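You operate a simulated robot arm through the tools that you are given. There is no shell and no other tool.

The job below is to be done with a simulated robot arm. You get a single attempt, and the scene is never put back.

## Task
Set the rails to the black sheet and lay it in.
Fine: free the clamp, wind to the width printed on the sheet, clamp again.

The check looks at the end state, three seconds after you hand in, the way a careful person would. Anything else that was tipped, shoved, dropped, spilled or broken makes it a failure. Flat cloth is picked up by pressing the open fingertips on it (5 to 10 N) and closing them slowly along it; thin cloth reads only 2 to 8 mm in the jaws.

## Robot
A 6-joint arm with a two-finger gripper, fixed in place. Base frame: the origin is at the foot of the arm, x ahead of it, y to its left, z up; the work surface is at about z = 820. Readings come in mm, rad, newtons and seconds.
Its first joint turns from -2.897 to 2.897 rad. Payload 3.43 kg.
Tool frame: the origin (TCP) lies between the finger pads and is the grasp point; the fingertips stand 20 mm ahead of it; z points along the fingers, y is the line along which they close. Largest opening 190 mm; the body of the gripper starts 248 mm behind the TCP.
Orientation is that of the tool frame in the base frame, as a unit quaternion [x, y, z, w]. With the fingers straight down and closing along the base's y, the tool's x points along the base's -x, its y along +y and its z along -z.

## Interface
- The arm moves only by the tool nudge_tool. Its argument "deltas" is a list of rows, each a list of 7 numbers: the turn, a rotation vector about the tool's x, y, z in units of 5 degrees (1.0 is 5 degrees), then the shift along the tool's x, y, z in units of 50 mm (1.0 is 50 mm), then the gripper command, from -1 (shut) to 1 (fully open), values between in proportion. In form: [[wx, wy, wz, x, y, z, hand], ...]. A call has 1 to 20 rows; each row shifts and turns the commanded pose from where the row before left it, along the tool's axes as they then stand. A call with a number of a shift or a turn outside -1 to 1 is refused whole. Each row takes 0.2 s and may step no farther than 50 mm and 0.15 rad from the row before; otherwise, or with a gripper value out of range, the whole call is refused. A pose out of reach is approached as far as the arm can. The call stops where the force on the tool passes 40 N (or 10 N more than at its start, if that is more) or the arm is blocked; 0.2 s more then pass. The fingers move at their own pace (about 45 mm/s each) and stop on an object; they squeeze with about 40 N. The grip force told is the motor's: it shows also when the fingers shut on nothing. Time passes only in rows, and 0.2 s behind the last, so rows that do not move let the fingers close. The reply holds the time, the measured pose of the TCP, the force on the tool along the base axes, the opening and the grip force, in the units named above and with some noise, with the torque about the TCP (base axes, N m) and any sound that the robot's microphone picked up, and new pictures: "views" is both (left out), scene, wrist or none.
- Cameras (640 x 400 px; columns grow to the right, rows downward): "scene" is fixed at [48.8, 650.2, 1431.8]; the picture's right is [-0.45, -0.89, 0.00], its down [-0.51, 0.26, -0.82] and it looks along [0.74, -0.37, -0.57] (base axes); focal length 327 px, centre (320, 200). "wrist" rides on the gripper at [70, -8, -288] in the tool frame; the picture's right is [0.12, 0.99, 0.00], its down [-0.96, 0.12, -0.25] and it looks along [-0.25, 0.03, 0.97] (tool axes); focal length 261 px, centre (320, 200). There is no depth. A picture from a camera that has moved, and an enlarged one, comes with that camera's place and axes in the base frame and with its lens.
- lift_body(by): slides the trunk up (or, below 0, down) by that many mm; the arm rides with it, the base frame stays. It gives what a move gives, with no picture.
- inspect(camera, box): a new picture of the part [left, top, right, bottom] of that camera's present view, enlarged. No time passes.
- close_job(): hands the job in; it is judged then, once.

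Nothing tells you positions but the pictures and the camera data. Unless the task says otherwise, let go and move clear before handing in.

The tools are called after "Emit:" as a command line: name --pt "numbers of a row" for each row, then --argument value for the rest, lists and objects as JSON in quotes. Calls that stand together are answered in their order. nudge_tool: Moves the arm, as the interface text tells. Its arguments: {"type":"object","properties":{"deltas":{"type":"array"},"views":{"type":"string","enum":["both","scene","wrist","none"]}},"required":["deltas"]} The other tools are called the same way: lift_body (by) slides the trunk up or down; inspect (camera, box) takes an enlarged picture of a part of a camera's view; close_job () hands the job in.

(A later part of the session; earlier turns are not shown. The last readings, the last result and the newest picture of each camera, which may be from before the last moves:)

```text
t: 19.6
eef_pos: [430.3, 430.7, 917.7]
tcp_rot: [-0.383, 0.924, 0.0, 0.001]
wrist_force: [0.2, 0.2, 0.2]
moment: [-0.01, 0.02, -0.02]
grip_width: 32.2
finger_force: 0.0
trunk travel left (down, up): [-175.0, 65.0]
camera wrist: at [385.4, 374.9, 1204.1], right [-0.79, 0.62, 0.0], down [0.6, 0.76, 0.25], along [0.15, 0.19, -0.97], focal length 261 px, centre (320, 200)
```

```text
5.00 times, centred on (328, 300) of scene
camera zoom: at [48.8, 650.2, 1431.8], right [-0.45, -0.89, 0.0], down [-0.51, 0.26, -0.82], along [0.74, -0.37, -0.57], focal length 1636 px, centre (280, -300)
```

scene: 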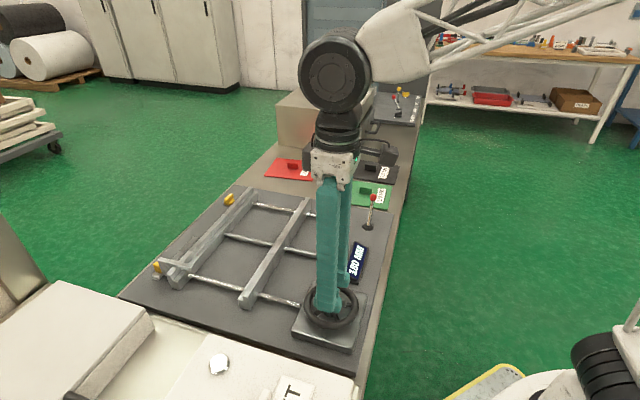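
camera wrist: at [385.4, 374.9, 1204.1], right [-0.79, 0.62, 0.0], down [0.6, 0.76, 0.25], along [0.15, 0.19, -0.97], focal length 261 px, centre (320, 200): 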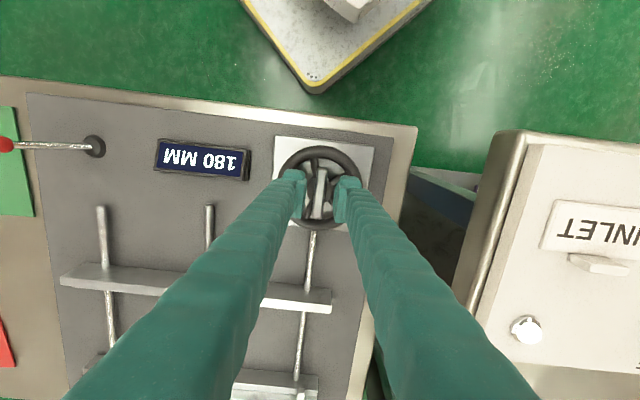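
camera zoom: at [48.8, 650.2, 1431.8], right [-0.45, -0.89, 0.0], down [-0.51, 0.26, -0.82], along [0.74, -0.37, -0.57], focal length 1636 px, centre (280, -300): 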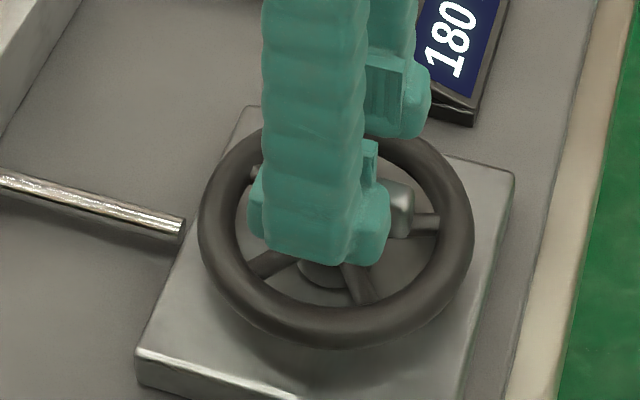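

Alignment looks good. I'll lower another 26 mm and close on the bar.

Emit:
nudge_tool --pt "0 0 0 0.03 0 0.26 -0.66" --pt "0 0 0 0 0 0.26 -0.66" --pt "0 0 0 0 0 0 -0.66" --pt "0 0 0 0 0 0 -1" --pt "0 0 0 0 0 0 -1" --pt "0 0 0 0 0 0 -1" --pt "0 0 0 0 0 0 -1" --views "both"

Emit:
inspect --camera "wrist" --box '[256, 120, 384, 220]'

Emit:
inspect --camera "scene" --box '[280, 260, 376, 340]'

```text
t: 21.2
eef_pos: [427.5, 429.4, 890.9]
tcp_rot: [-0.383, 0.924, 0.001, 0.001]
wrist_force: [6.0, -4.8, 34.6]
moment: [-0.04, -0.02, -0.02]
grip_width: 13.1
finger_force: 45.2
trunk travel left (down, up): [-175.0, 65.0]
camera wrist: at [384.0, 372.8, 1178.8], right [-0.79, 0.62, 0.0], down [0.6, 0.76, 0.25], along [0.15, 0.2, -0.97], focal length 261 px, centre (320, 200)
```

scene: 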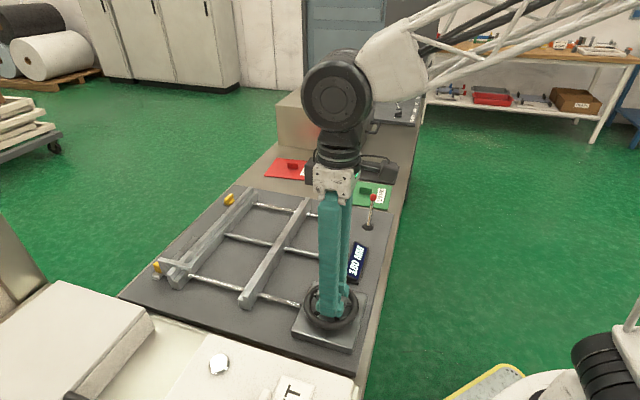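
wrist: 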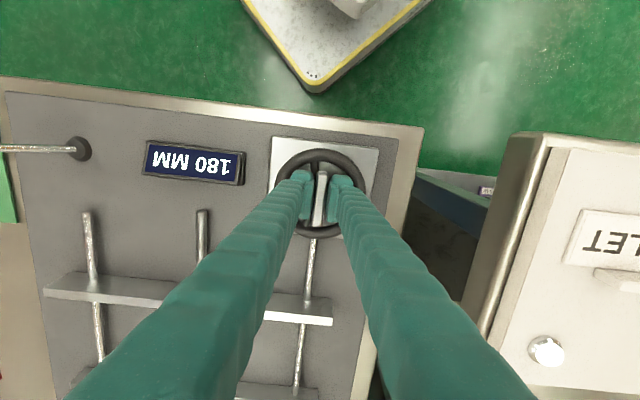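

```text
4.00 times, centred on (320, 170) of wrist
camera zoom: at [384.0, 372.8, 1178.8], right [-0.79, 0.62, 0.0], down [0.6, 0.76, 0.25], along [0.15, 0.2, -0.97], focal length 1043 px, centre (320, 320)
```

zoom: 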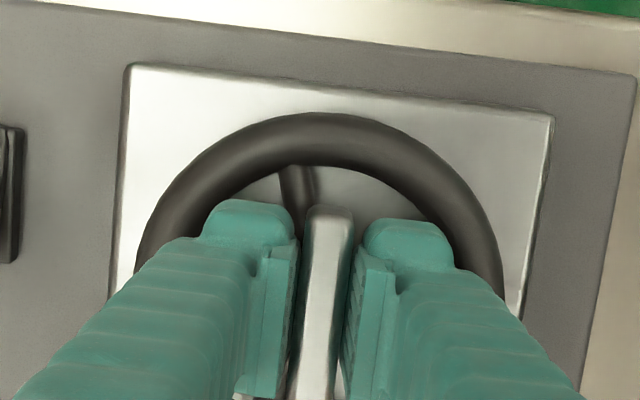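

```text
5.00 times, centred on (328, 300) of scene
camera zoom: at [48.8, 650.2, 1431.8], right [-0.45, -0.89, 0.0], down [-0.51, 0.26, -0.82], along [0.74, -0.37, -0.57], focal length 1636 px, centre (280, -300)
```

zoom: 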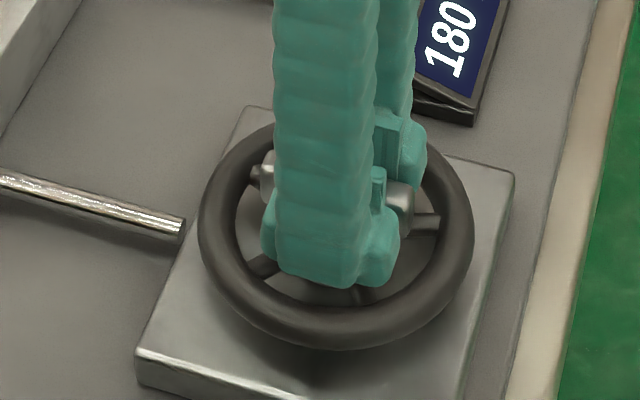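

Something is pushing up on the fingertips with 35 N, probably the hub or a spoke. I'll open, raise 5 mm, and re-grip.

Emit:
nudge_tool --pt "0 0 0 0 0 0 -0.7" --pt "0 0 0 0 0 -0.1 -0.66" --pt "0 0 0 0 0 0 -0.66" --pt "0 0 0 0 0 0 -0.66" --views "none"

Emit:
nudge_tool --pt "0 0 0 0 0 0 -0.8" --pt "0 0 0 0 0 0 -1" --pt "0 0 0 0 0 0 -1" --pt "0 0 0 0 0 0 -1" --views "wrist"

```text
t: 22.2
eef_pos: [427.1, 429.2, 896.7]
tcp_rot: [-0.382, 0.924, 0.0, 0.001]
wrist_force: [-0.4, -0.3, -0.2]
moment: [0.04, 0.03, 0.0]
grip_width: 32.3
finger_force: 0.2
trunk travel left (down, up): [-175.0, 65.0]
```

```text
t: 23.2
eef_pos: [428.7, 428.8, 896.2]
tcp_rot: [-0.382, 0.924, 0.0, 0.001]
wrist_force: [4.6, -4.2, -3.1]
moment: [-0.01, -0.05, -0.03]
grip_width: 12.7
finger_force: 45.0
trunk travel left (down, up): [-175.0, 65.0]
camera wrist: at [384.3, 373.2, 1183.0], right [-0.79, 0.62, 0.0], down [0.6, 0.76, 0.25], along [0.15, 0.19, -0.97], focal length 261 px, centre (320, 200)
```

wrist: 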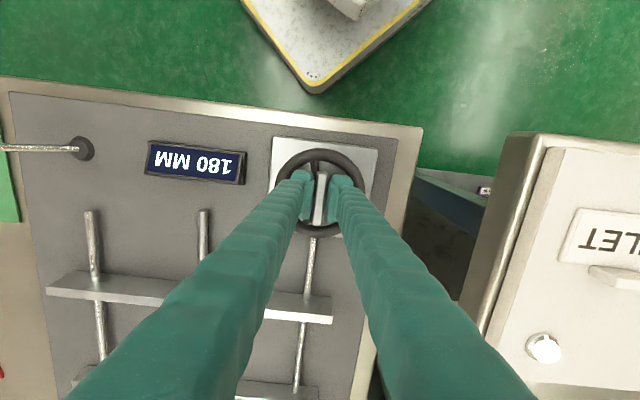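

Gripped cleanly now (12.7 mm, low forces). I'll turn 15° clockwise (seen from above) as a test and read the display.

Emit:
nudge_tool --pt "0 0 1 0 0 0 -1" --pt "0 0 1 0 0 0 -1" --pt "0 0 1 0 0 0 -1" --pt "0 0 0 0 0 0 -1" --views "both"

Emit:
inspect --camera "scene" --box '[280, 230, 376, 350]'

```text
t: 24.2
eef_pos: [427.4, 430.2, 894.9]
tcp_rot: [-0.259, 0.966, 0.0, -0.001]
wrist_force: [-3.4, -0.1, -5.7]
moment: [0.0, 0.02, 0.01]
grip_width: 13.0
finger_force: 45.1
trunk travel left (down, up): [-175.0, 65.0]
camera wrist: at [370.9, 387.2, 1183.0], right [-0.6, 0.8, 0.0], down [0.78, 0.58, 0.25], along [0.2, 0.15, -0.97], focal length 261 px, centre (320, 200)
```

scene: 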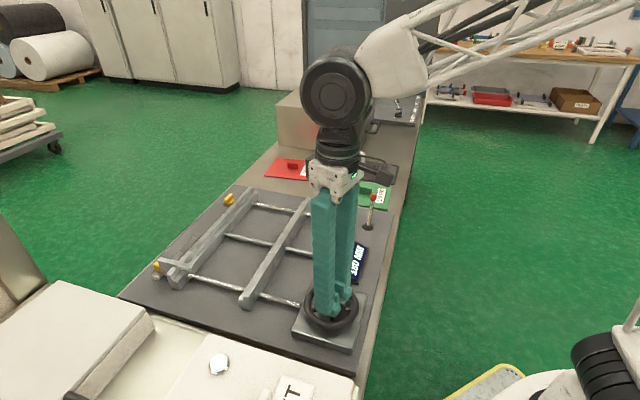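
wrist: 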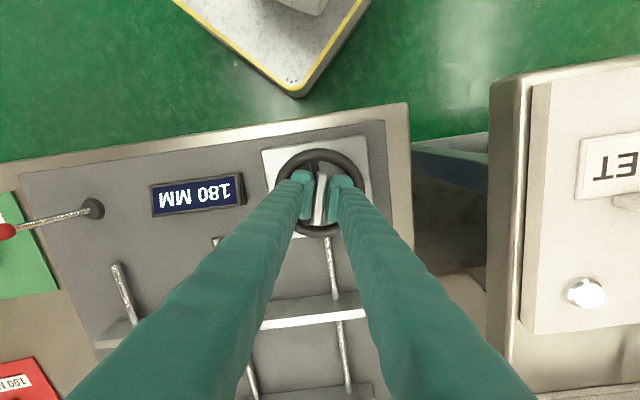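

```text
3.33 times, centred on (328, 290) of scene
camera zoom: at [48.8, 650.2, 1431.8], right [-0.45, -0.89, 0.0], down [-0.51, 0.26, -0.82], along [0.74, -0.37, -0.57], focal length 1091 px, centre (293, -100)
```

zoom: 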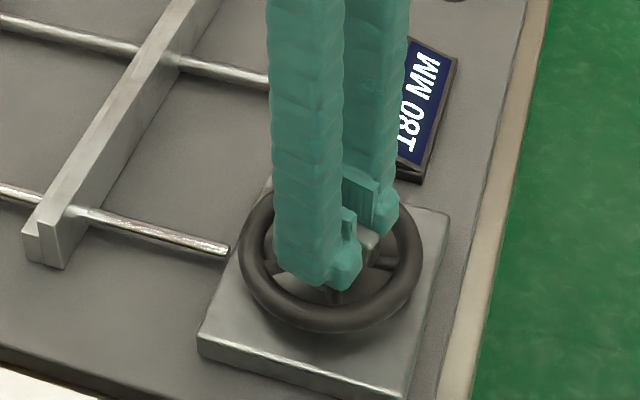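

Emit:
inspect --camera "wrist" --box '[140, 160, 260, 230]'

Emit:
inspect --camera "wrist" --box '[256, 130, 384, 210]'

```text
5.33 times, centred on (200, 195) of wrist
camera zoom: at [370.9, 387.2, 1183.0], right [-0.6, 0.8, 0.0], down [0.78, 0.58, 0.25], along [0.2, 0.15, -0.97], focal length 1390 px, centre (960, 227)
```

zoom: 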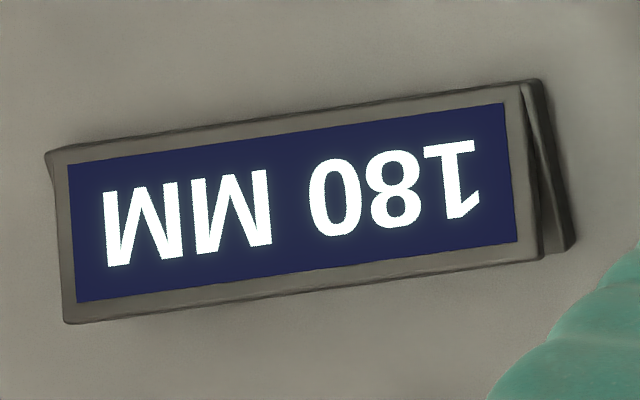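

```text
5.00 times, centred on (320, 170) of wrist
camera zoom: at [370.9, 387.2, 1183.0], right [-0.6, 0.8, 0.0], down [0.78, 0.58, 0.25], along [0.2, 0.15, -0.97], focal length 1303 px, centre (320, 350)
```

zoom: 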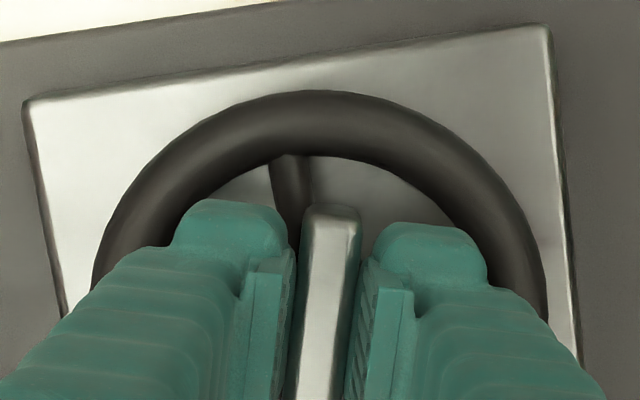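

The wheel turned freely but the display hasn't changed yet at 15°. I'll turn another 30° and re-read.

Emit:
nudge_tool --pt "0 0 1 0 0 0 -1" --pt "0 0 1 0 0 0 -1" --pt "0 0 1 0 0 0 -1" --pt "0 0 1 0 0 0 -1" --pt "0 0 1 0 0 0 -1" --pt "0 0 1 0 0 0 -1" --pt "0 0 0 0 0 0 -1" --views "both"

Emit:
inspect --camera "wrist" --box '[140, 150, 260, 250]'

Emit:
inspect --camera "wrist" --box '[256, 130, 384, 210]'

```text
t: 25.5
eef_pos: [427.5, 430.4, 895.8]
tcp_rot: [-0.026, 1.0, 0.001, -0.002]
wrist_force: [-27.0, 27.8, -5.9]
moment: [0.13, 1.03, 0.1]
grip_width: 13.3
finger_force: 44.9
trunk travel left (down, up): [-175.0, 65.0]
stopped in row 6: the force on the tool passed its limit at 41 N (the readings are from after the stop); the commanded pose is now the measured one
camera wrist: at [358.2, 418.3, 1183.2], right [-0.17, 0.99, 0.0], down [0.96, 0.16, 0.24], along [0.24, 0.05, -0.97], focal length 261 px, centre (320, 200)
```

scene: 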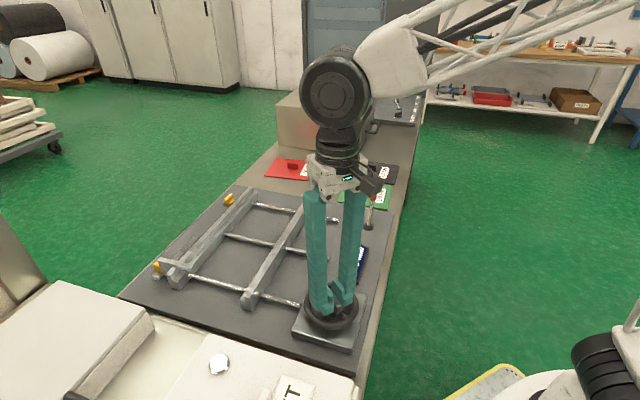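
wrist: 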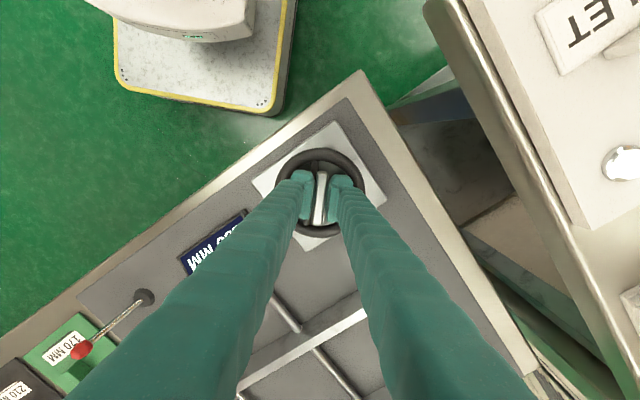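

```text
4.00 times, centred on (200, 200) of wrist
camera zoom: at [358.2, 418.3, 1183.2], right [-0.17, 0.99, 0.0], down [0.96, 0.16, 0.24], along [0.24, 0.05, -0.97], focal length 1043 px, centre (800, 200)
```

zoom: 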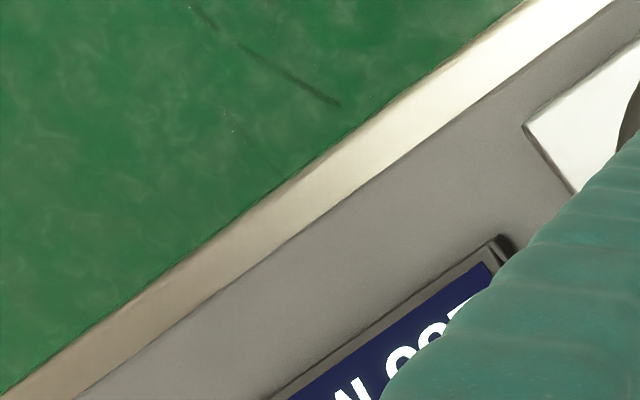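

```text
5.00 times, centred on (320, 170) of wrist
camera zoom: at [358.2, 418.3, 1183.2], right [-0.17, 0.99, 0.0], down [0.96, 0.16, 0.24], along [0.24, 0.05, -0.97], focal length 1303 px, centre (320, 350)
```

zoom: 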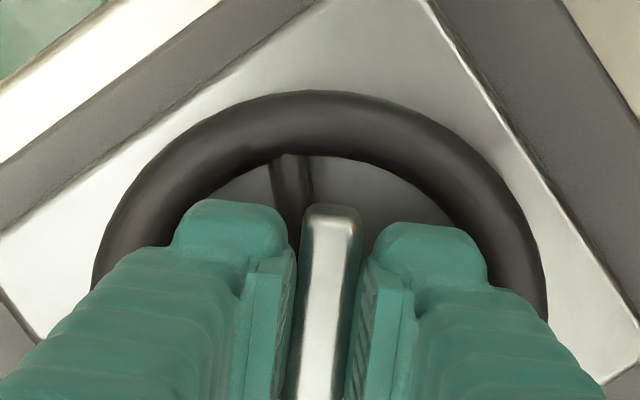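

The wheel turned about 42° in total before a side force built up, so my grip centre is likely slightly off the wheel axis. I'll release, re-measure and re-centre.

Emit:
nudge_tool --pt "0 0 0 0 0 0 -0.8" --pt "0 0 0 0 0 0 -0.66" --pt "0 0 0 0 0 0 -0.66" --pt "0 0 0 0 0 0 -0.66" --views "none"

Emit:
nudge_tool --pt "0 0 0 0 0 -0.8 -0.66" --pt "0 0 0 0 0 -0.8 -0.66" --pt "0 0 0 0 0 0 -0.66" --views "both"

Emit:
inspect --camera "wrist" --box '[256, 100, 384, 220]'

Emit:
inspect --camera "scene" --box '[280, 230, 376, 350]'

Emit:
inspect --camera "wrist" --box '[170, 180, 290, 280]'

```text
t: 26.5
eef_pos: [428.7, 428.5, 895.8]
tcp_rot: [-0.026, 1.0, 0.001, -0.001]
wrist_force: [0.2, 0.2, -0.1]
moment: [0.0, -0.05, 0.03]
grip_width: 32.6
finger_force: 0.1
trunk travel left (down, up): [-175.0, 65.0]
```

```text
t: 27.3
eef_pos: [430.0, 429.5, 978.2]
tcp_rot: [-0.026, 1.0, 0.001, -0.002]
wrist_force: [-0.5, -0.1, 1.0]
moment: [-0.01, -0.01, -0.02]
grip_width: 32.3
finger_force: 0.1
trunk travel left (down, up): [-175.0, 65.0]
camera wrist: at [360.1, 416.4, 1264.5], right [-0.17, 0.99, 0.0], down [0.95, 0.17, 0.25], along [0.24, 0.04, -0.97], focal length 261 px, centre (320, 200)
```

scene: 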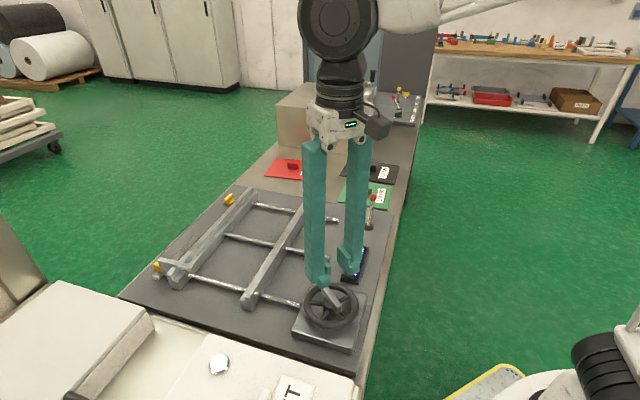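
wrist: 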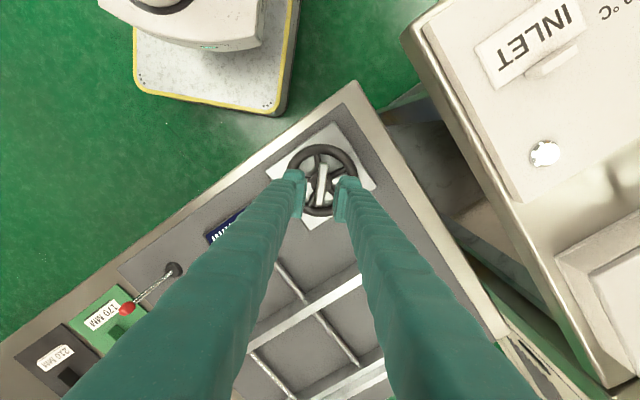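

```text
3.33 times, centred on (320, 160) of wrist
camera zoom: at [360.1, 416.4, 1264.5], right [-0.17, 0.99, 0.0], down [0.95, 0.17, 0.25], along [0.24, 0.04, -0.97], focal length 869 px, centre (320, 333)
```

zoom: 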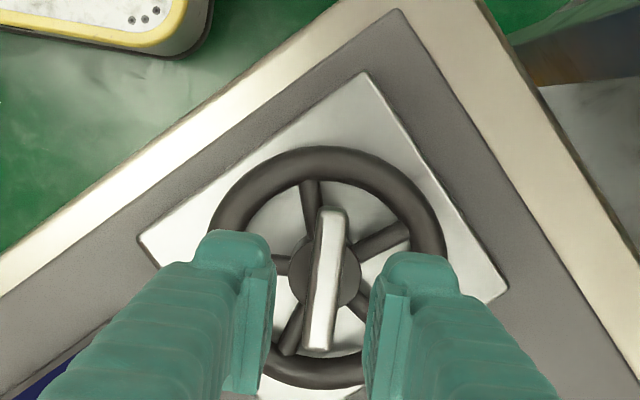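

```text
3.33 times, centred on (328, 290) of scene
camera zoom: at [48.8, 650.2, 1431.8], right [-0.45, -0.89, 0.0], down [-0.51, 0.26, -0.82], along [0.74, -0.37, -0.57], focal length 1091 px, centre (293, -100)
```

zoom: 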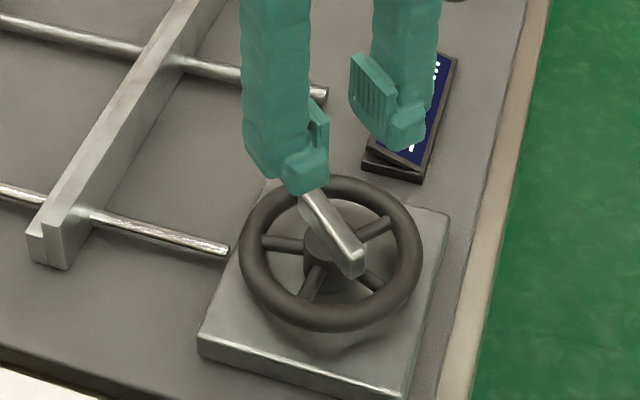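

```text
4.00 times, centred on (230, 230) of wrist
camera zoom: at [360.1, 416.4, 1264.5], right [-0.17, 0.99, 0.0], down [0.95, 0.17, 0.25], along [0.24, 0.04, -0.97], focal length 1043 px, centre (680, 80)
```

zoom: 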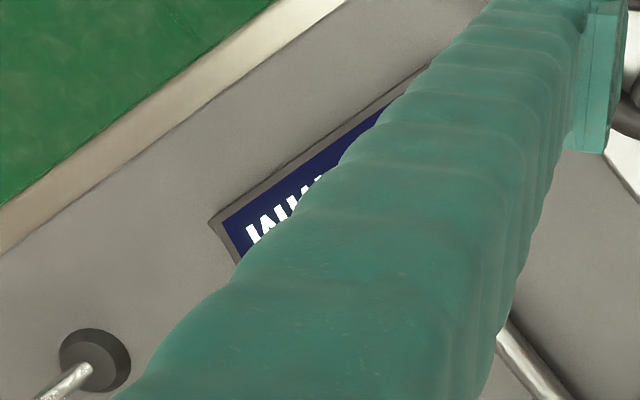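

The rail seems to have shifted slightly outward. I'll raise the tool to uncover the display and read it.

Emit:
nudge_tool --pt "0 0 0 0 0 -1 -0.66" --pt "0 0 0 0 0 -1 -0.66" --pt "0 0 0 0 0 0 -0.66" --views "scene"

Emit:
inspect --camera "scene" --box '[320, 220, 400, 300]'

Emit:
inspect --camera "scene" --box '[110, 180, 430, 380]'

Emit:
inspect --camera "wrist" --box '[240, 80, 400, 230]'

```text
t: 28.1
eef_pos: [429.4, 427.8, 1077.5]
tcp_rot: [-0.026, 1.0, 0.001, -0.001]
wrist_force: [-0.3, -0.3, 0.4]
moment: [0.0, 0.0, -0.01]
grip_width: 32.1
finger_force: 0.1
trunk travel left (down, up): [-175.0, 65.0]
```

scene: 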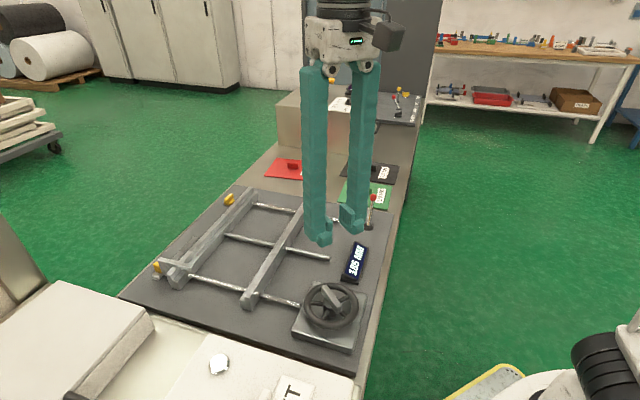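

```text
5.00 times, centred on (360, 260) of scene
camera zoom: at [48.8, 650.2, 1431.8], right [-0.45, -0.89, 0.0], down [-0.51, 0.26, -0.82], along [0.74, -0.37, -0.57], focal length 1636 px, centre (120, -100)
```

zoom: 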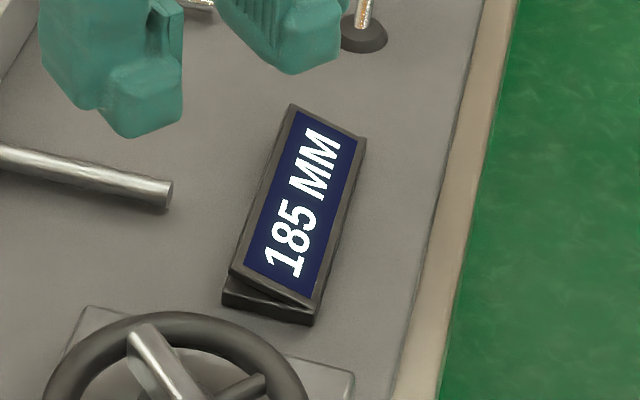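

```text
2.00 times, centred on (270, 280) of scene
camera zoom: at [48.8, 650.2, 1431.8], right [-0.45, -0.89, 0.0], down [-0.51, 0.26, -0.82], along [0.74, -0.37, -0.57], focal length 655 px, centre (420, 40)
```

zoom: 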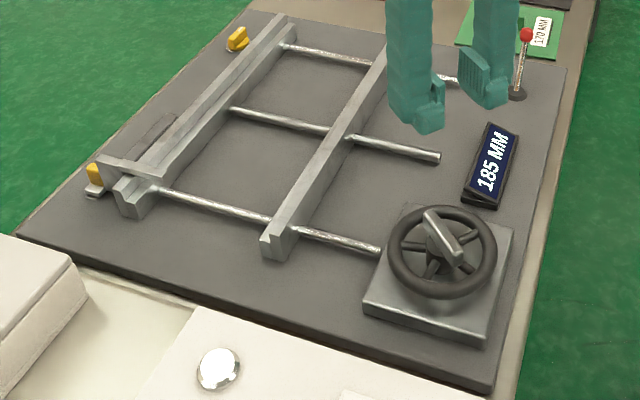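

```text
2.67 times, centred on (320, 155) of wrist
camera zoom: at [360.0, 415.5, 1364.6], right [-0.17, 0.99, 0.0], down [0.95, 0.17, 0.25], along [0.24, 0.04, -0.97], focal length 695 px, centre (320, 320)
```

zoom: 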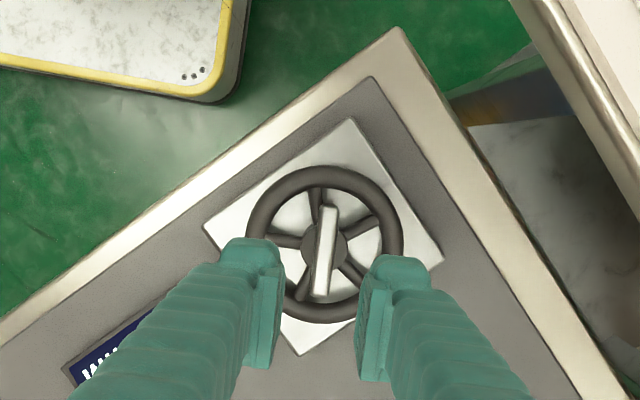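

The display now reads 185, so clockwise winding widens the rails. From the deflection I estimate the wheel axis at (430.2, 430.3), so I'll shift the grip about 2 mm, go back down and re-grip.

Emit:
nudge_tool --pt "0 0 0 -0.02 0.033 0.9 -0.66" --pt "0 0 0 0 0 0.9 -0.66" --pt "0 0 0 0 0 0.9 -0.66" --pt "0 0 0 0 0 0.5 -0.66" --pt "0 0 0 0 0 0.4 -0.66" --pt "0 0 0 0 0 0 -0.66" --views "none"

Emit:
nudge_tool --pt "0 0 0 0 0 0 -0.8" --pt "0 0 0 0 0 0 -1" --pt "0 0 0 0 0 0 -1" --pt "0 0 0 0 0 0 -1" --views "wrist"

```text
t: 29.5
eef_pos: [430.2, 430.7, 897.2]
tcp_rot: [-0.026, 1.0, 0.001, -0.001]
wrist_force: [0.9, -0.2, 0.6]
moment: [-0.01, 0.03, -0.01]
grip_width: 32.1
finger_force: 0.0
trunk travel left (down, up): [-175.0, 65.0]
```

```text
t: 30.5
eef_pos: [430.1, 432.1, 896.2]
tcp_rot: [-0.027, 1.0, 0.001, -0.001]
wrist_force: [1.3, 10.5, -2.3]
moment: [0.09, -0.07, 0.02]
grip_width: 13.0
finger_force: 45.0
trunk travel left (down, up): [-175.0, 65.0]
camera wrist: at [360.6, 418.9, 1183.5], right [-0.17, 0.99, 0.0], down [0.95, 0.17, 0.25], along [0.24, 0.04, -0.97], focal length 261 px, centre (320, 200)
```

wrist: 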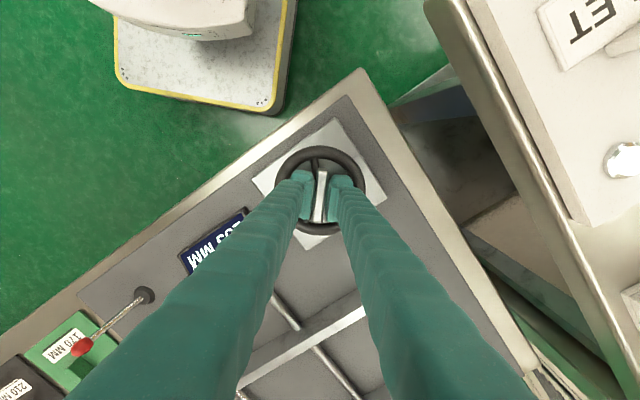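

There's a 10 N side load, meaning the bar is about 0.6 mm further in +y. I'll open, trim the position, and re-grip.

Emit:
nudge_tool --pt "0 0 0 0 0 0 -0.7" --pt "0 0 0 -0.02 0.014 0 -0.66" --pt "0 0 0 0 0 0 -0.66" --pt "0 0 0 0 0 0 -0.8" --pt "0 0 0 0 0 0 -1" --pt "0 0 0 0 0 0 -1" --pt "0 0 0 0 0 0 -1" --views "none"

Emit:
nudge_tool --pt "0 0 1 0 0 0 -1" --pt "0 0 1 0 0 0 -1" --pt "0 0 1 0 0 0 -1" --pt "0 0 1 0 0 0 -1" --pt "0 0 0 0 0 0 -1" --views "both"

Emit:
inspect --camera "scene" --box '[320, 220, 400, 300]'

```text
t: 32.1
eef_pos: [431.3, 431.5, 896.6]
tcp_rot: [-0.027, 1.0, 0.001, -0.001]
wrist_force: [-1.2, 0.9, -1.0]
moment: [0.02, -0.03, -0.02]
grip_width: 13.0
finger_force: 45.3
trunk travel left (down, up): [-175.0, 65.0]
```

```text
t: 33.3
eef_pos: [431.7, 432.1, 897.5]
tcp_rot: [0.148, 0.989, 0.0, -0.001]
wrist_force: [-1.3, -1.5, 1.2]
moment: [-0.03, -0.02, 0.01]
grip_width: 13.0
finger_force: 45.0
trunk travel left (down, up): [-175.0, 65.0]
camera wrist: at [361.6, 443.7, 1183.4], right [0.18, 0.98, 0.0], down [0.95, -0.17, 0.25], along [0.24, -0.04, -0.97], focal length 261 px, centre (320, 200)
```

scene: 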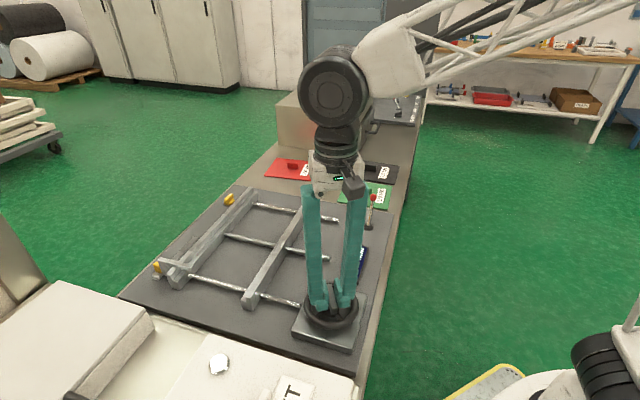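
wrist: 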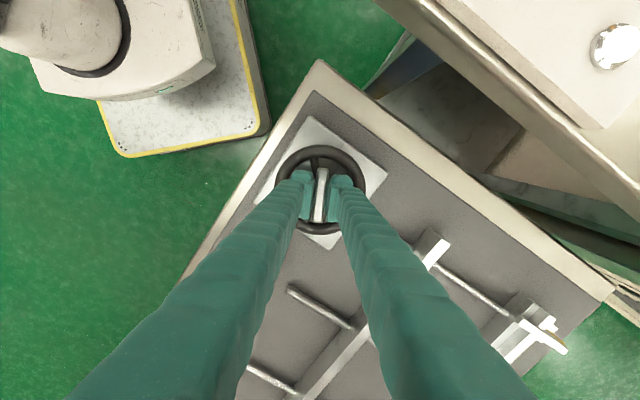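

```text
5.00 times, centred on (360, 260) of scene
camera zoom: at [48.8, 650.2, 1431.8], right [-0.45, -0.89, 0.0], down [-0.51, 0.26, -0.82], along [0.74, -0.37, -0.57], focal length 1636 px, centre (120, -100)
```

zoom: 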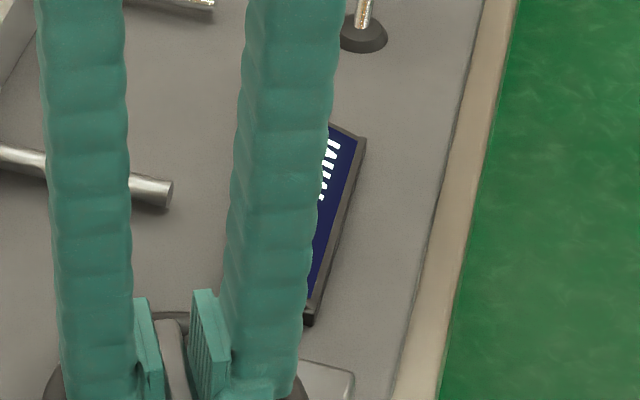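

The grip is now centred with nearly zero side load. I'll wind another 60° clockwise, which should stay below 210, then release and read.

Emit:
nudge_tool --pt "0 0 1 0 0 0 -1" --pt "0 0 1 0 0 0 -1" --pt "0 0 1 0 0 0 -1" --pt "0 0 1 0 0 0 -1" --pt "0 0 1 0 0 0 -1" --pt "0 0 1 0 0 0 -1" --pt "0 0 1 0 0 0 -1" --pt "0 0 1 0 0 0 -1" --pt "0 0 1 0 0 0 -1" --pt "0 0 1 0 0 0 -1" --pt "0 0 1 0 0 0 -1" --pt "0 0 1 0 0 0 -1" --pt "0 0 0 0 0 0 -1" --views "both"

Emit:
inspect --camera "scene" --box '[320, 220, 400, 300]'

Emit:
inspect --camera "wrist" --box '[256, 130, 384, 210]'

```text
t: 36.1
eef_pos: [431.0, 431.3, 896.0]
tcp_rot: [0.622, 0.783, 0.0, -0.002]
wrist_force: [0.7, -5.2, -1.6]
moment: [-0.02, -0.04, 0.01]
grip_width: 13.1
finger_force: 45.1
trunk travel left (down, up): [-175.0, 65.0]
camera wrist: at [407.4, 498.0, 1183.4], right [0.94, 0.34, 0.0], down [0.33, -0.91, 0.25], along [0.08, -0.23, -0.97], focal length 261 px, centre (320, 200)
```

scene: 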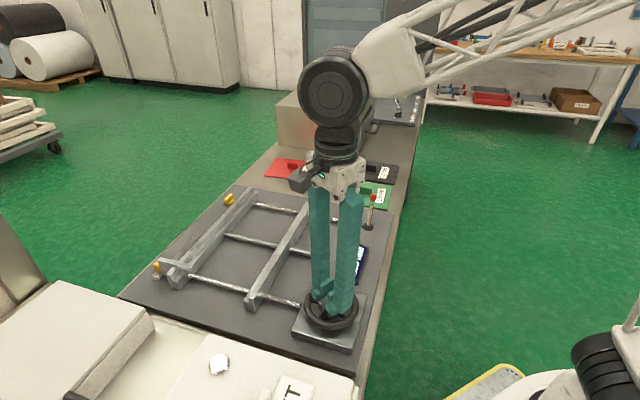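
wrist: 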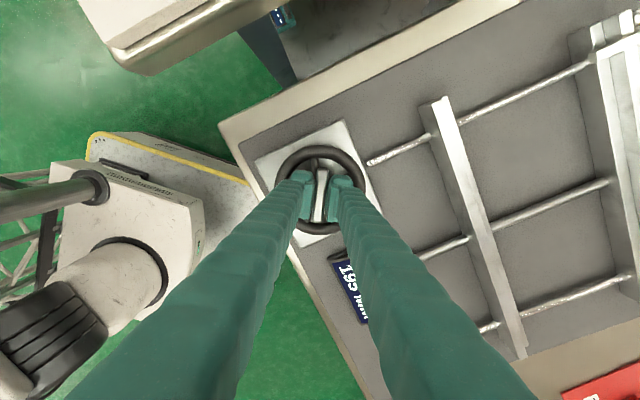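

```text
5.00 times, centred on (360, 260) of scene
camera zoom: at [48.8, 650.2, 1431.8], right [-0.45, -0.89, 0.0], down [-0.51, 0.26, -0.82], along [0.74, -0.37, -0.57], focal length 1636 px, centre (120, -100)
```

zoom: 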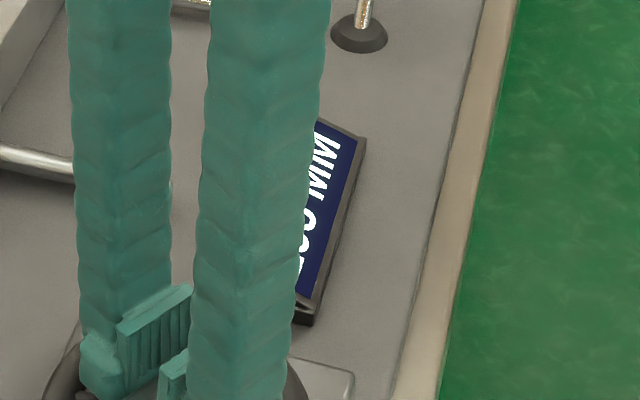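

```text
5.00 times, centred on (320, 170) of wrist
camera zoom: at [407.4, 498.0, 1183.4], right [0.94, 0.34, 0.0], down [0.33, -0.91, 0.25], along [0.08, -0.23, -0.97], focal length 1303 px, centre (320, 350)
```

zoom: 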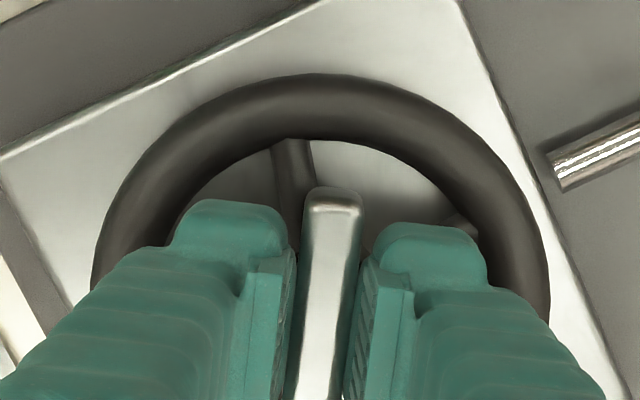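

Emit:
inspect --camera "wrist" --box '[310, 240, 390, 340]'

```text
4.00 times, centred on (350, 290) of wrist
camera zoom: at [407.4, 498.0, 1183.4], right [0.94, 0.34, 0.0], down [0.33, -0.91, 0.25], along [0.08, -0.23, -0.97], focal length 1043 px, centre (200, -160)
```

zoom: 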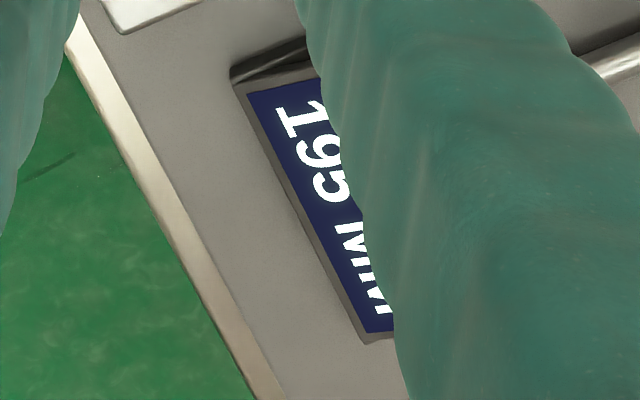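

The display reads 195 after about 122° in total. I'll continue in small steps and read the display each time.

Emit:
nudge_tool --pt "0 0 1 0 0 0 -1" --pt "0 0 1 0 0 0 -1" --pt "0 0 1 0 0 0 -1" --pt "0 0 0 0 0 0 -1" --views "wrist"

Emit:
inspect --camera "wrist" --box '[290, 230, 410, 340]'

Emit:
inspect --camera "scene" --box '[320, 220, 400, 300]'

```text
t: 37.1
eef_pos: [431.5, 431.8, 895.7]
tcp_rot: [0.719, 0.695, -0.001, -0.001]
wrist_force: [3.3, -2.7, -1.9]
moment: [0.02, -0.03, 0.0]
grip_width: 13.0
finger_force: 45.9
trunk travel left (down, up): [-175.0, 65.0]
camera wrist: at [425.3, 501.8, 1183.4], right [1.0, 0.08, 0.0], down [0.08, -0.97, 0.25], along [0.02, -0.24, -0.97], focal length 261 px, centre (320, 200)
```

wrist: 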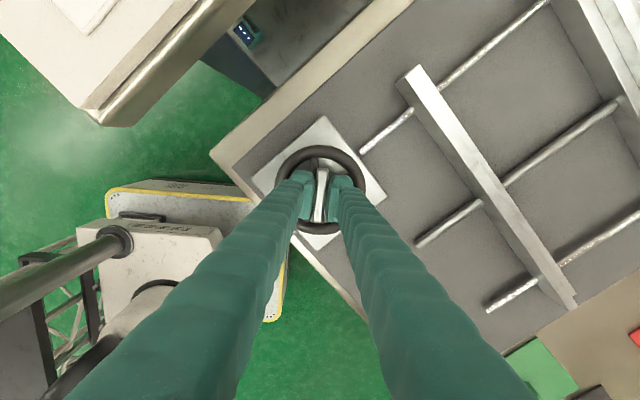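

```text
3.64 times, centred on (350, 285) of wrist
camera zoom: at [425.3, 501.8, 1183.4], right [1.0, 0.08, 0.0], down [0.08, -0.97, 0.25], along [0.02, -0.24, -0.97], focal length 948 px, centre (211, -109)
```

zoom: 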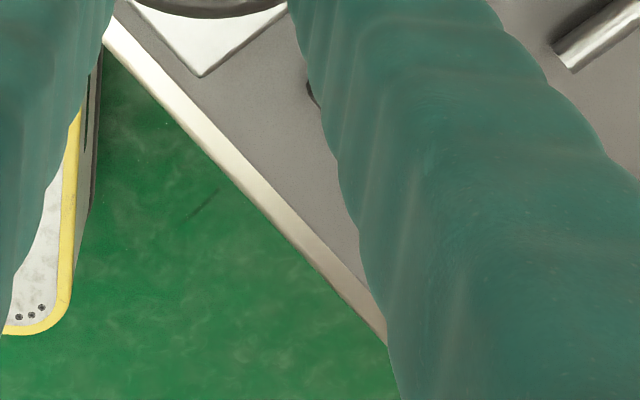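

```text
5.00 times, centred on (360, 260) of scene
camera zoom: at [48.8, 650.2, 1431.8], right [-0.45, -0.89, 0.0], down [-0.51, 0.26, -0.82], along [0.74, -0.37, -0.57], focal length 1636 px, centre (120, -100)
```

zoom: 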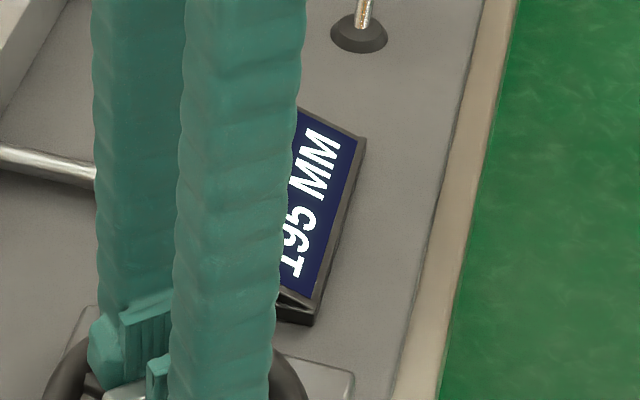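

Display still reads 195 at 137°, so it appears to step in 5 mm increments. I'll continue in small steps, watching for each change so I can calibrate the pitch.

Emit:
nudge_tool --pt "0 0 1 0 0 0 -1" --pt "0 0 0 0 0 0 -1" --views "none"

Emit:
inspect --camera "scene" --box '[320, 220, 400, 300]'

Emit:
nudge_tool --pt "0 0 1 0 0 0 -1" --pt "0 0 0 0 0 0 -1" --views "none"

Emit:
inspect --camera "scene" --box '[320, 220, 400, 300]'

```text
t: 37.7
eef_pos: [431.3, 431.0, 896.1]
tcp_rot: [0.749, 0.662, 0.0, -0.001]
wrist_force: [1.3, -0.7, -4.4]
moment: [0.11, -0.03, 0.01]
grip_width: 13.3
finger_force: 45.0
trunk travel left (down, up): [-175.0, 65.0]
```

```text
5.00 times, centred on (360, 260) of scene
camera zoom: at [48.8, 650.2, 1431.8], right [-0.45, -0.89, 0.0], down [-0.51, 0.26, -0.82], along [0.74, -0.37, -0.57], focal length 1636 px, centre (120, -100)
```

zoom: 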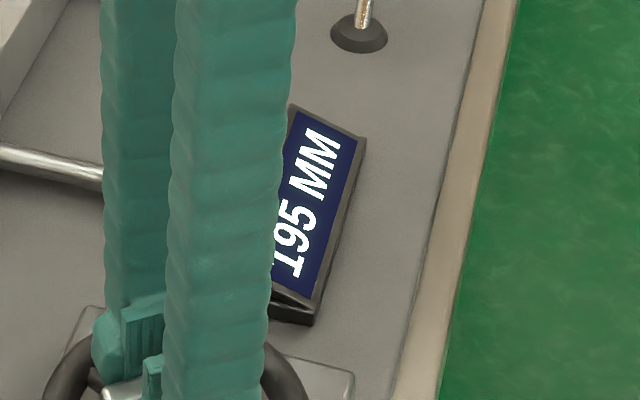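

```text
t: 38.3
eef_pos: [432.2, 431.1, 895.7]
tcp_rot: [0.778, 0.629, -0.001, -0.001]
wrist_force: [3.1, 0.7, -4.6]
moment: [-0.01, -0.04, 0.02]
grip_width: 12.8
finger_force: 45.3
trunk travel left (down, up): [-175.0, 65.0]
```

```text
5.00 times, centred on (360, 260) of scene
camera zoom: at [48.8, 650.2, 1431.8], right [-0.45, -0.89, 0.0], down [-0.51, 0.26, -0.82], along [0.74, -0.37, -0.57], focal length 1636 px, centre (120, -100)
```

zoom: 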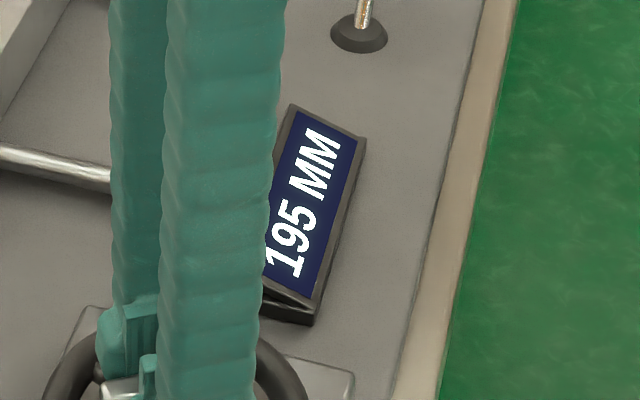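

Emit:
nudge_tool --pt "0 0 1 0 0 0 -1" --pt "0 0 0 0 0 0 -1" --views "none"

Emit:
inspect --camera "scene" --box '[320, 220, 400, 300]'

Emit:
nudge_tool --pt "0 0 1 0 0 0 -1" --pt "0 0 0 0 0 0 -1" --views "none"

Emit:
inspect --camera "scene" --box '[320, 220, 400, 300]'

Emit:
nudge_tool --pt "0 0 1 0 0 0 -1" --pt "0 0 0 0 0 0 -1" --views "none"

Emit:
inspect --camera "scene" --box '[320, 220, 400, 300]'

```text
t: 38.9
eef_pos: [430.7, 431.5, 896.3]
tcp_rot: [0.804, 0.594, 0.0, -0.002]
wrist_force: [3.6, 0.9, -0.5]
moment: [0.01, -0.03, 0.05]
grip_width: 12.8
finger_force: 44.8
trunk travel left (down, up): [-175.0, 65.0]
```

```text
5.00 times, centred on (360, 260) of scene
camera zoom: at [48.8, 650.2, 1431.8], right [-0.45, -0.89, 0.0], down [-0.51, 0.26, -0.82], along [0.74, -0.37, -0.57], focal length 1636 px, centre (120, -100)
```

zoom: 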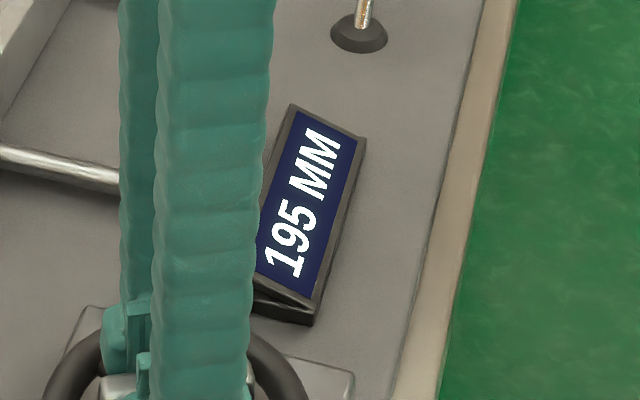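

```text
t: 39.5
eef_pos: [431.7, 431.9, 896.0]
tcp_rot: [0.829, 0.559, 0.0, -0.001]
wrist_force: [2.7, 1.6, 2.4]
moment: [0.07, -0.02, 0.02]
grip_width: 12.9
finger_force: 44.8
trunk travel left (down, up): [-175.0, 65.0]
```

```text
5.00 times, centred on (360, 260) of scene
camera zoom: at [48.8, 650.2, 1431.8], right [-0.45, -0.89, 0.0], down [-0.51, 0.26, -0.82], along [0.74, -0.37, -0.57], focal length 1636 px, centre (120, -100)
```

zoom: 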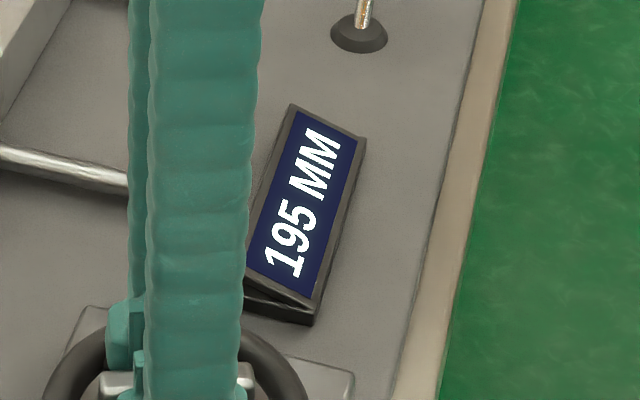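

```text
t: 40.1
eef_pos: [432.5, 431.2, 895.7]
tcp_rot: [0.853, 0.522, 0.0, -0.002]
wrist_force: [2.8, 3.3, 4.0]
moment: [-0.02, -0.03, 0.01]
grip_width: 13.0
finger_force: 45.9
trunk travel left (down, up): [-175.0, 65.0]
```

```text
5.00 times, centred on (360, 260) of scene
camera zoom: at [48.8, 650.2, 1431.8], right [-0.45, -0.89, 0.0], down [-0.51, 0.26, -0.82], along [0.74, -0.37, -0.57], focal length 1636 px, centre (120, -100)
```

zoom: 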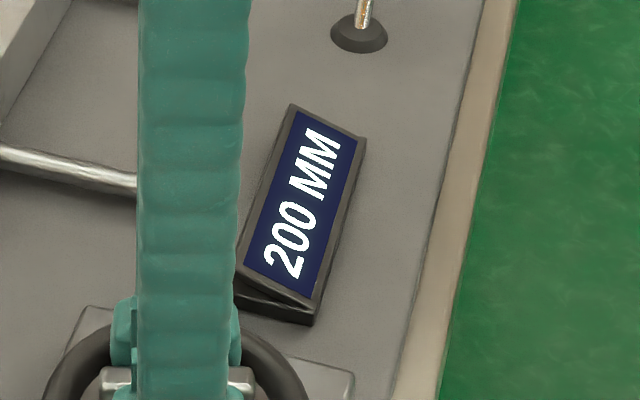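

The display changed to 200 between 157° and 162° total. I'll continue to find the next transition, since its spacing tells me whether the display rounds or truncates.

Emit:
nudge_tool --pt "0 0 1 0 0 0 -1" --pt "0 0 1 0 0 0 -1" --pt "0 0 1 0 0 0 -1" --pt "0 0 1 0 0 0 -1" --pt "0 0 1 0 0 0 -1" --pt "0 0 1 0 0 0 -1" --pt "0 0 1 0 0 0 -1" --pt "0 0 0 0 0 0 -1" --views "none"

Emit:
inspect --camera "scene" --box '[280, 220, 400, 350]'

```text
t: 40.7
eef_pos: [431.6, 431.3, 896.6]
tcp_rot: [0.887, 0.461, -0.004, -0.012]
wrist_force: [-22.6, 22.1, 1.8]
moment: [-0.12, 0.23, 0.05]
grip_width: 13.2
finger_force: 45.3
out of reach, approached as far as the arm can: row 2
trunk travel left (down, up): [-175.0, 65.0]
stopped in row 2: the force on the tool passed its limit at 64 N (the readings are from after the stop); the commanded pose is now the measured one
```

```text
3.08 times, centred on (340, 285) of scene
camera zoom: at [48.8, 650.2, 1431.8], right [-0.45, -0.89, 0.0], down [-0.51, 0.26, -0.82], along [0.74, -0.37, -0.57], focal length 1007 px, centre (258, -62)
```

zoom: 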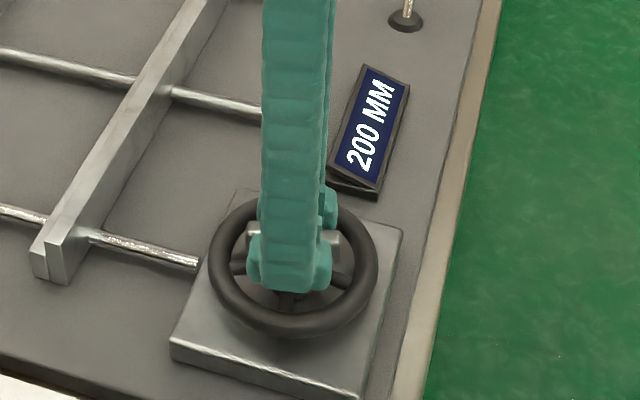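

The wrist hit its joint limit at about 170° total, with the display at 200. I'll release, raise, level the tool, and rotate back 180° to take a fresh grip on the symmetric bar.

Emit:
nudge_tool --pt "0 0 0 0 0 0 -0.8" --pt "0 0 0 0 0 0 -0.66" --pt "0 0 0 0 0 0 -0.66" --pt "0 0 0 0 0 -0.6 -0.66" --pt "0 0 0 0 0 -0.6 -0.66" --pt "-0.287 -0.046 0 0 0 0 -0.66" --pt "0 0 -1 0 0 0 -0.66" --pt "0 0 -1 0 0 0 -0.66" --pt "0 0 -1 0 0 0 -0.66" --pt "0 0 -1 0 0 0 -0.66" --pt "0 0 0 0 0 0 -0.66" --views "scene"

```text
t: 43.1
eef_pos: [438.5, 424.6, 955.4]
tcp_rot: [0.794, 0.608, 0.0, 0.001]
wrist_force: [0.2, 0.8, 0.2]
moment: [0.0, -0.01, 0.04]
grip_width: 32.4
finger_force: 0.0
out of reach, approached as far as the arm can: row 6
trunk travel left (down, up): [-175.0, 65.0]
```

scene: 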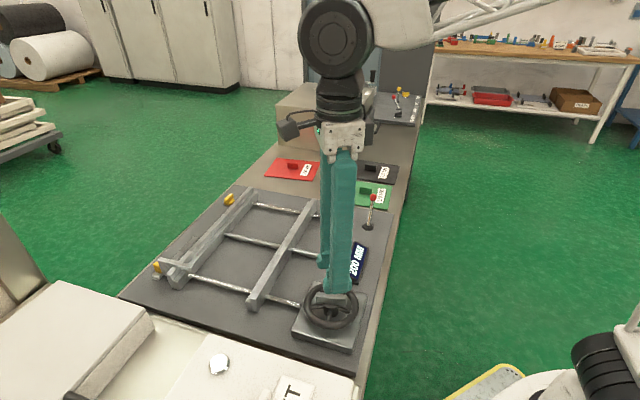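

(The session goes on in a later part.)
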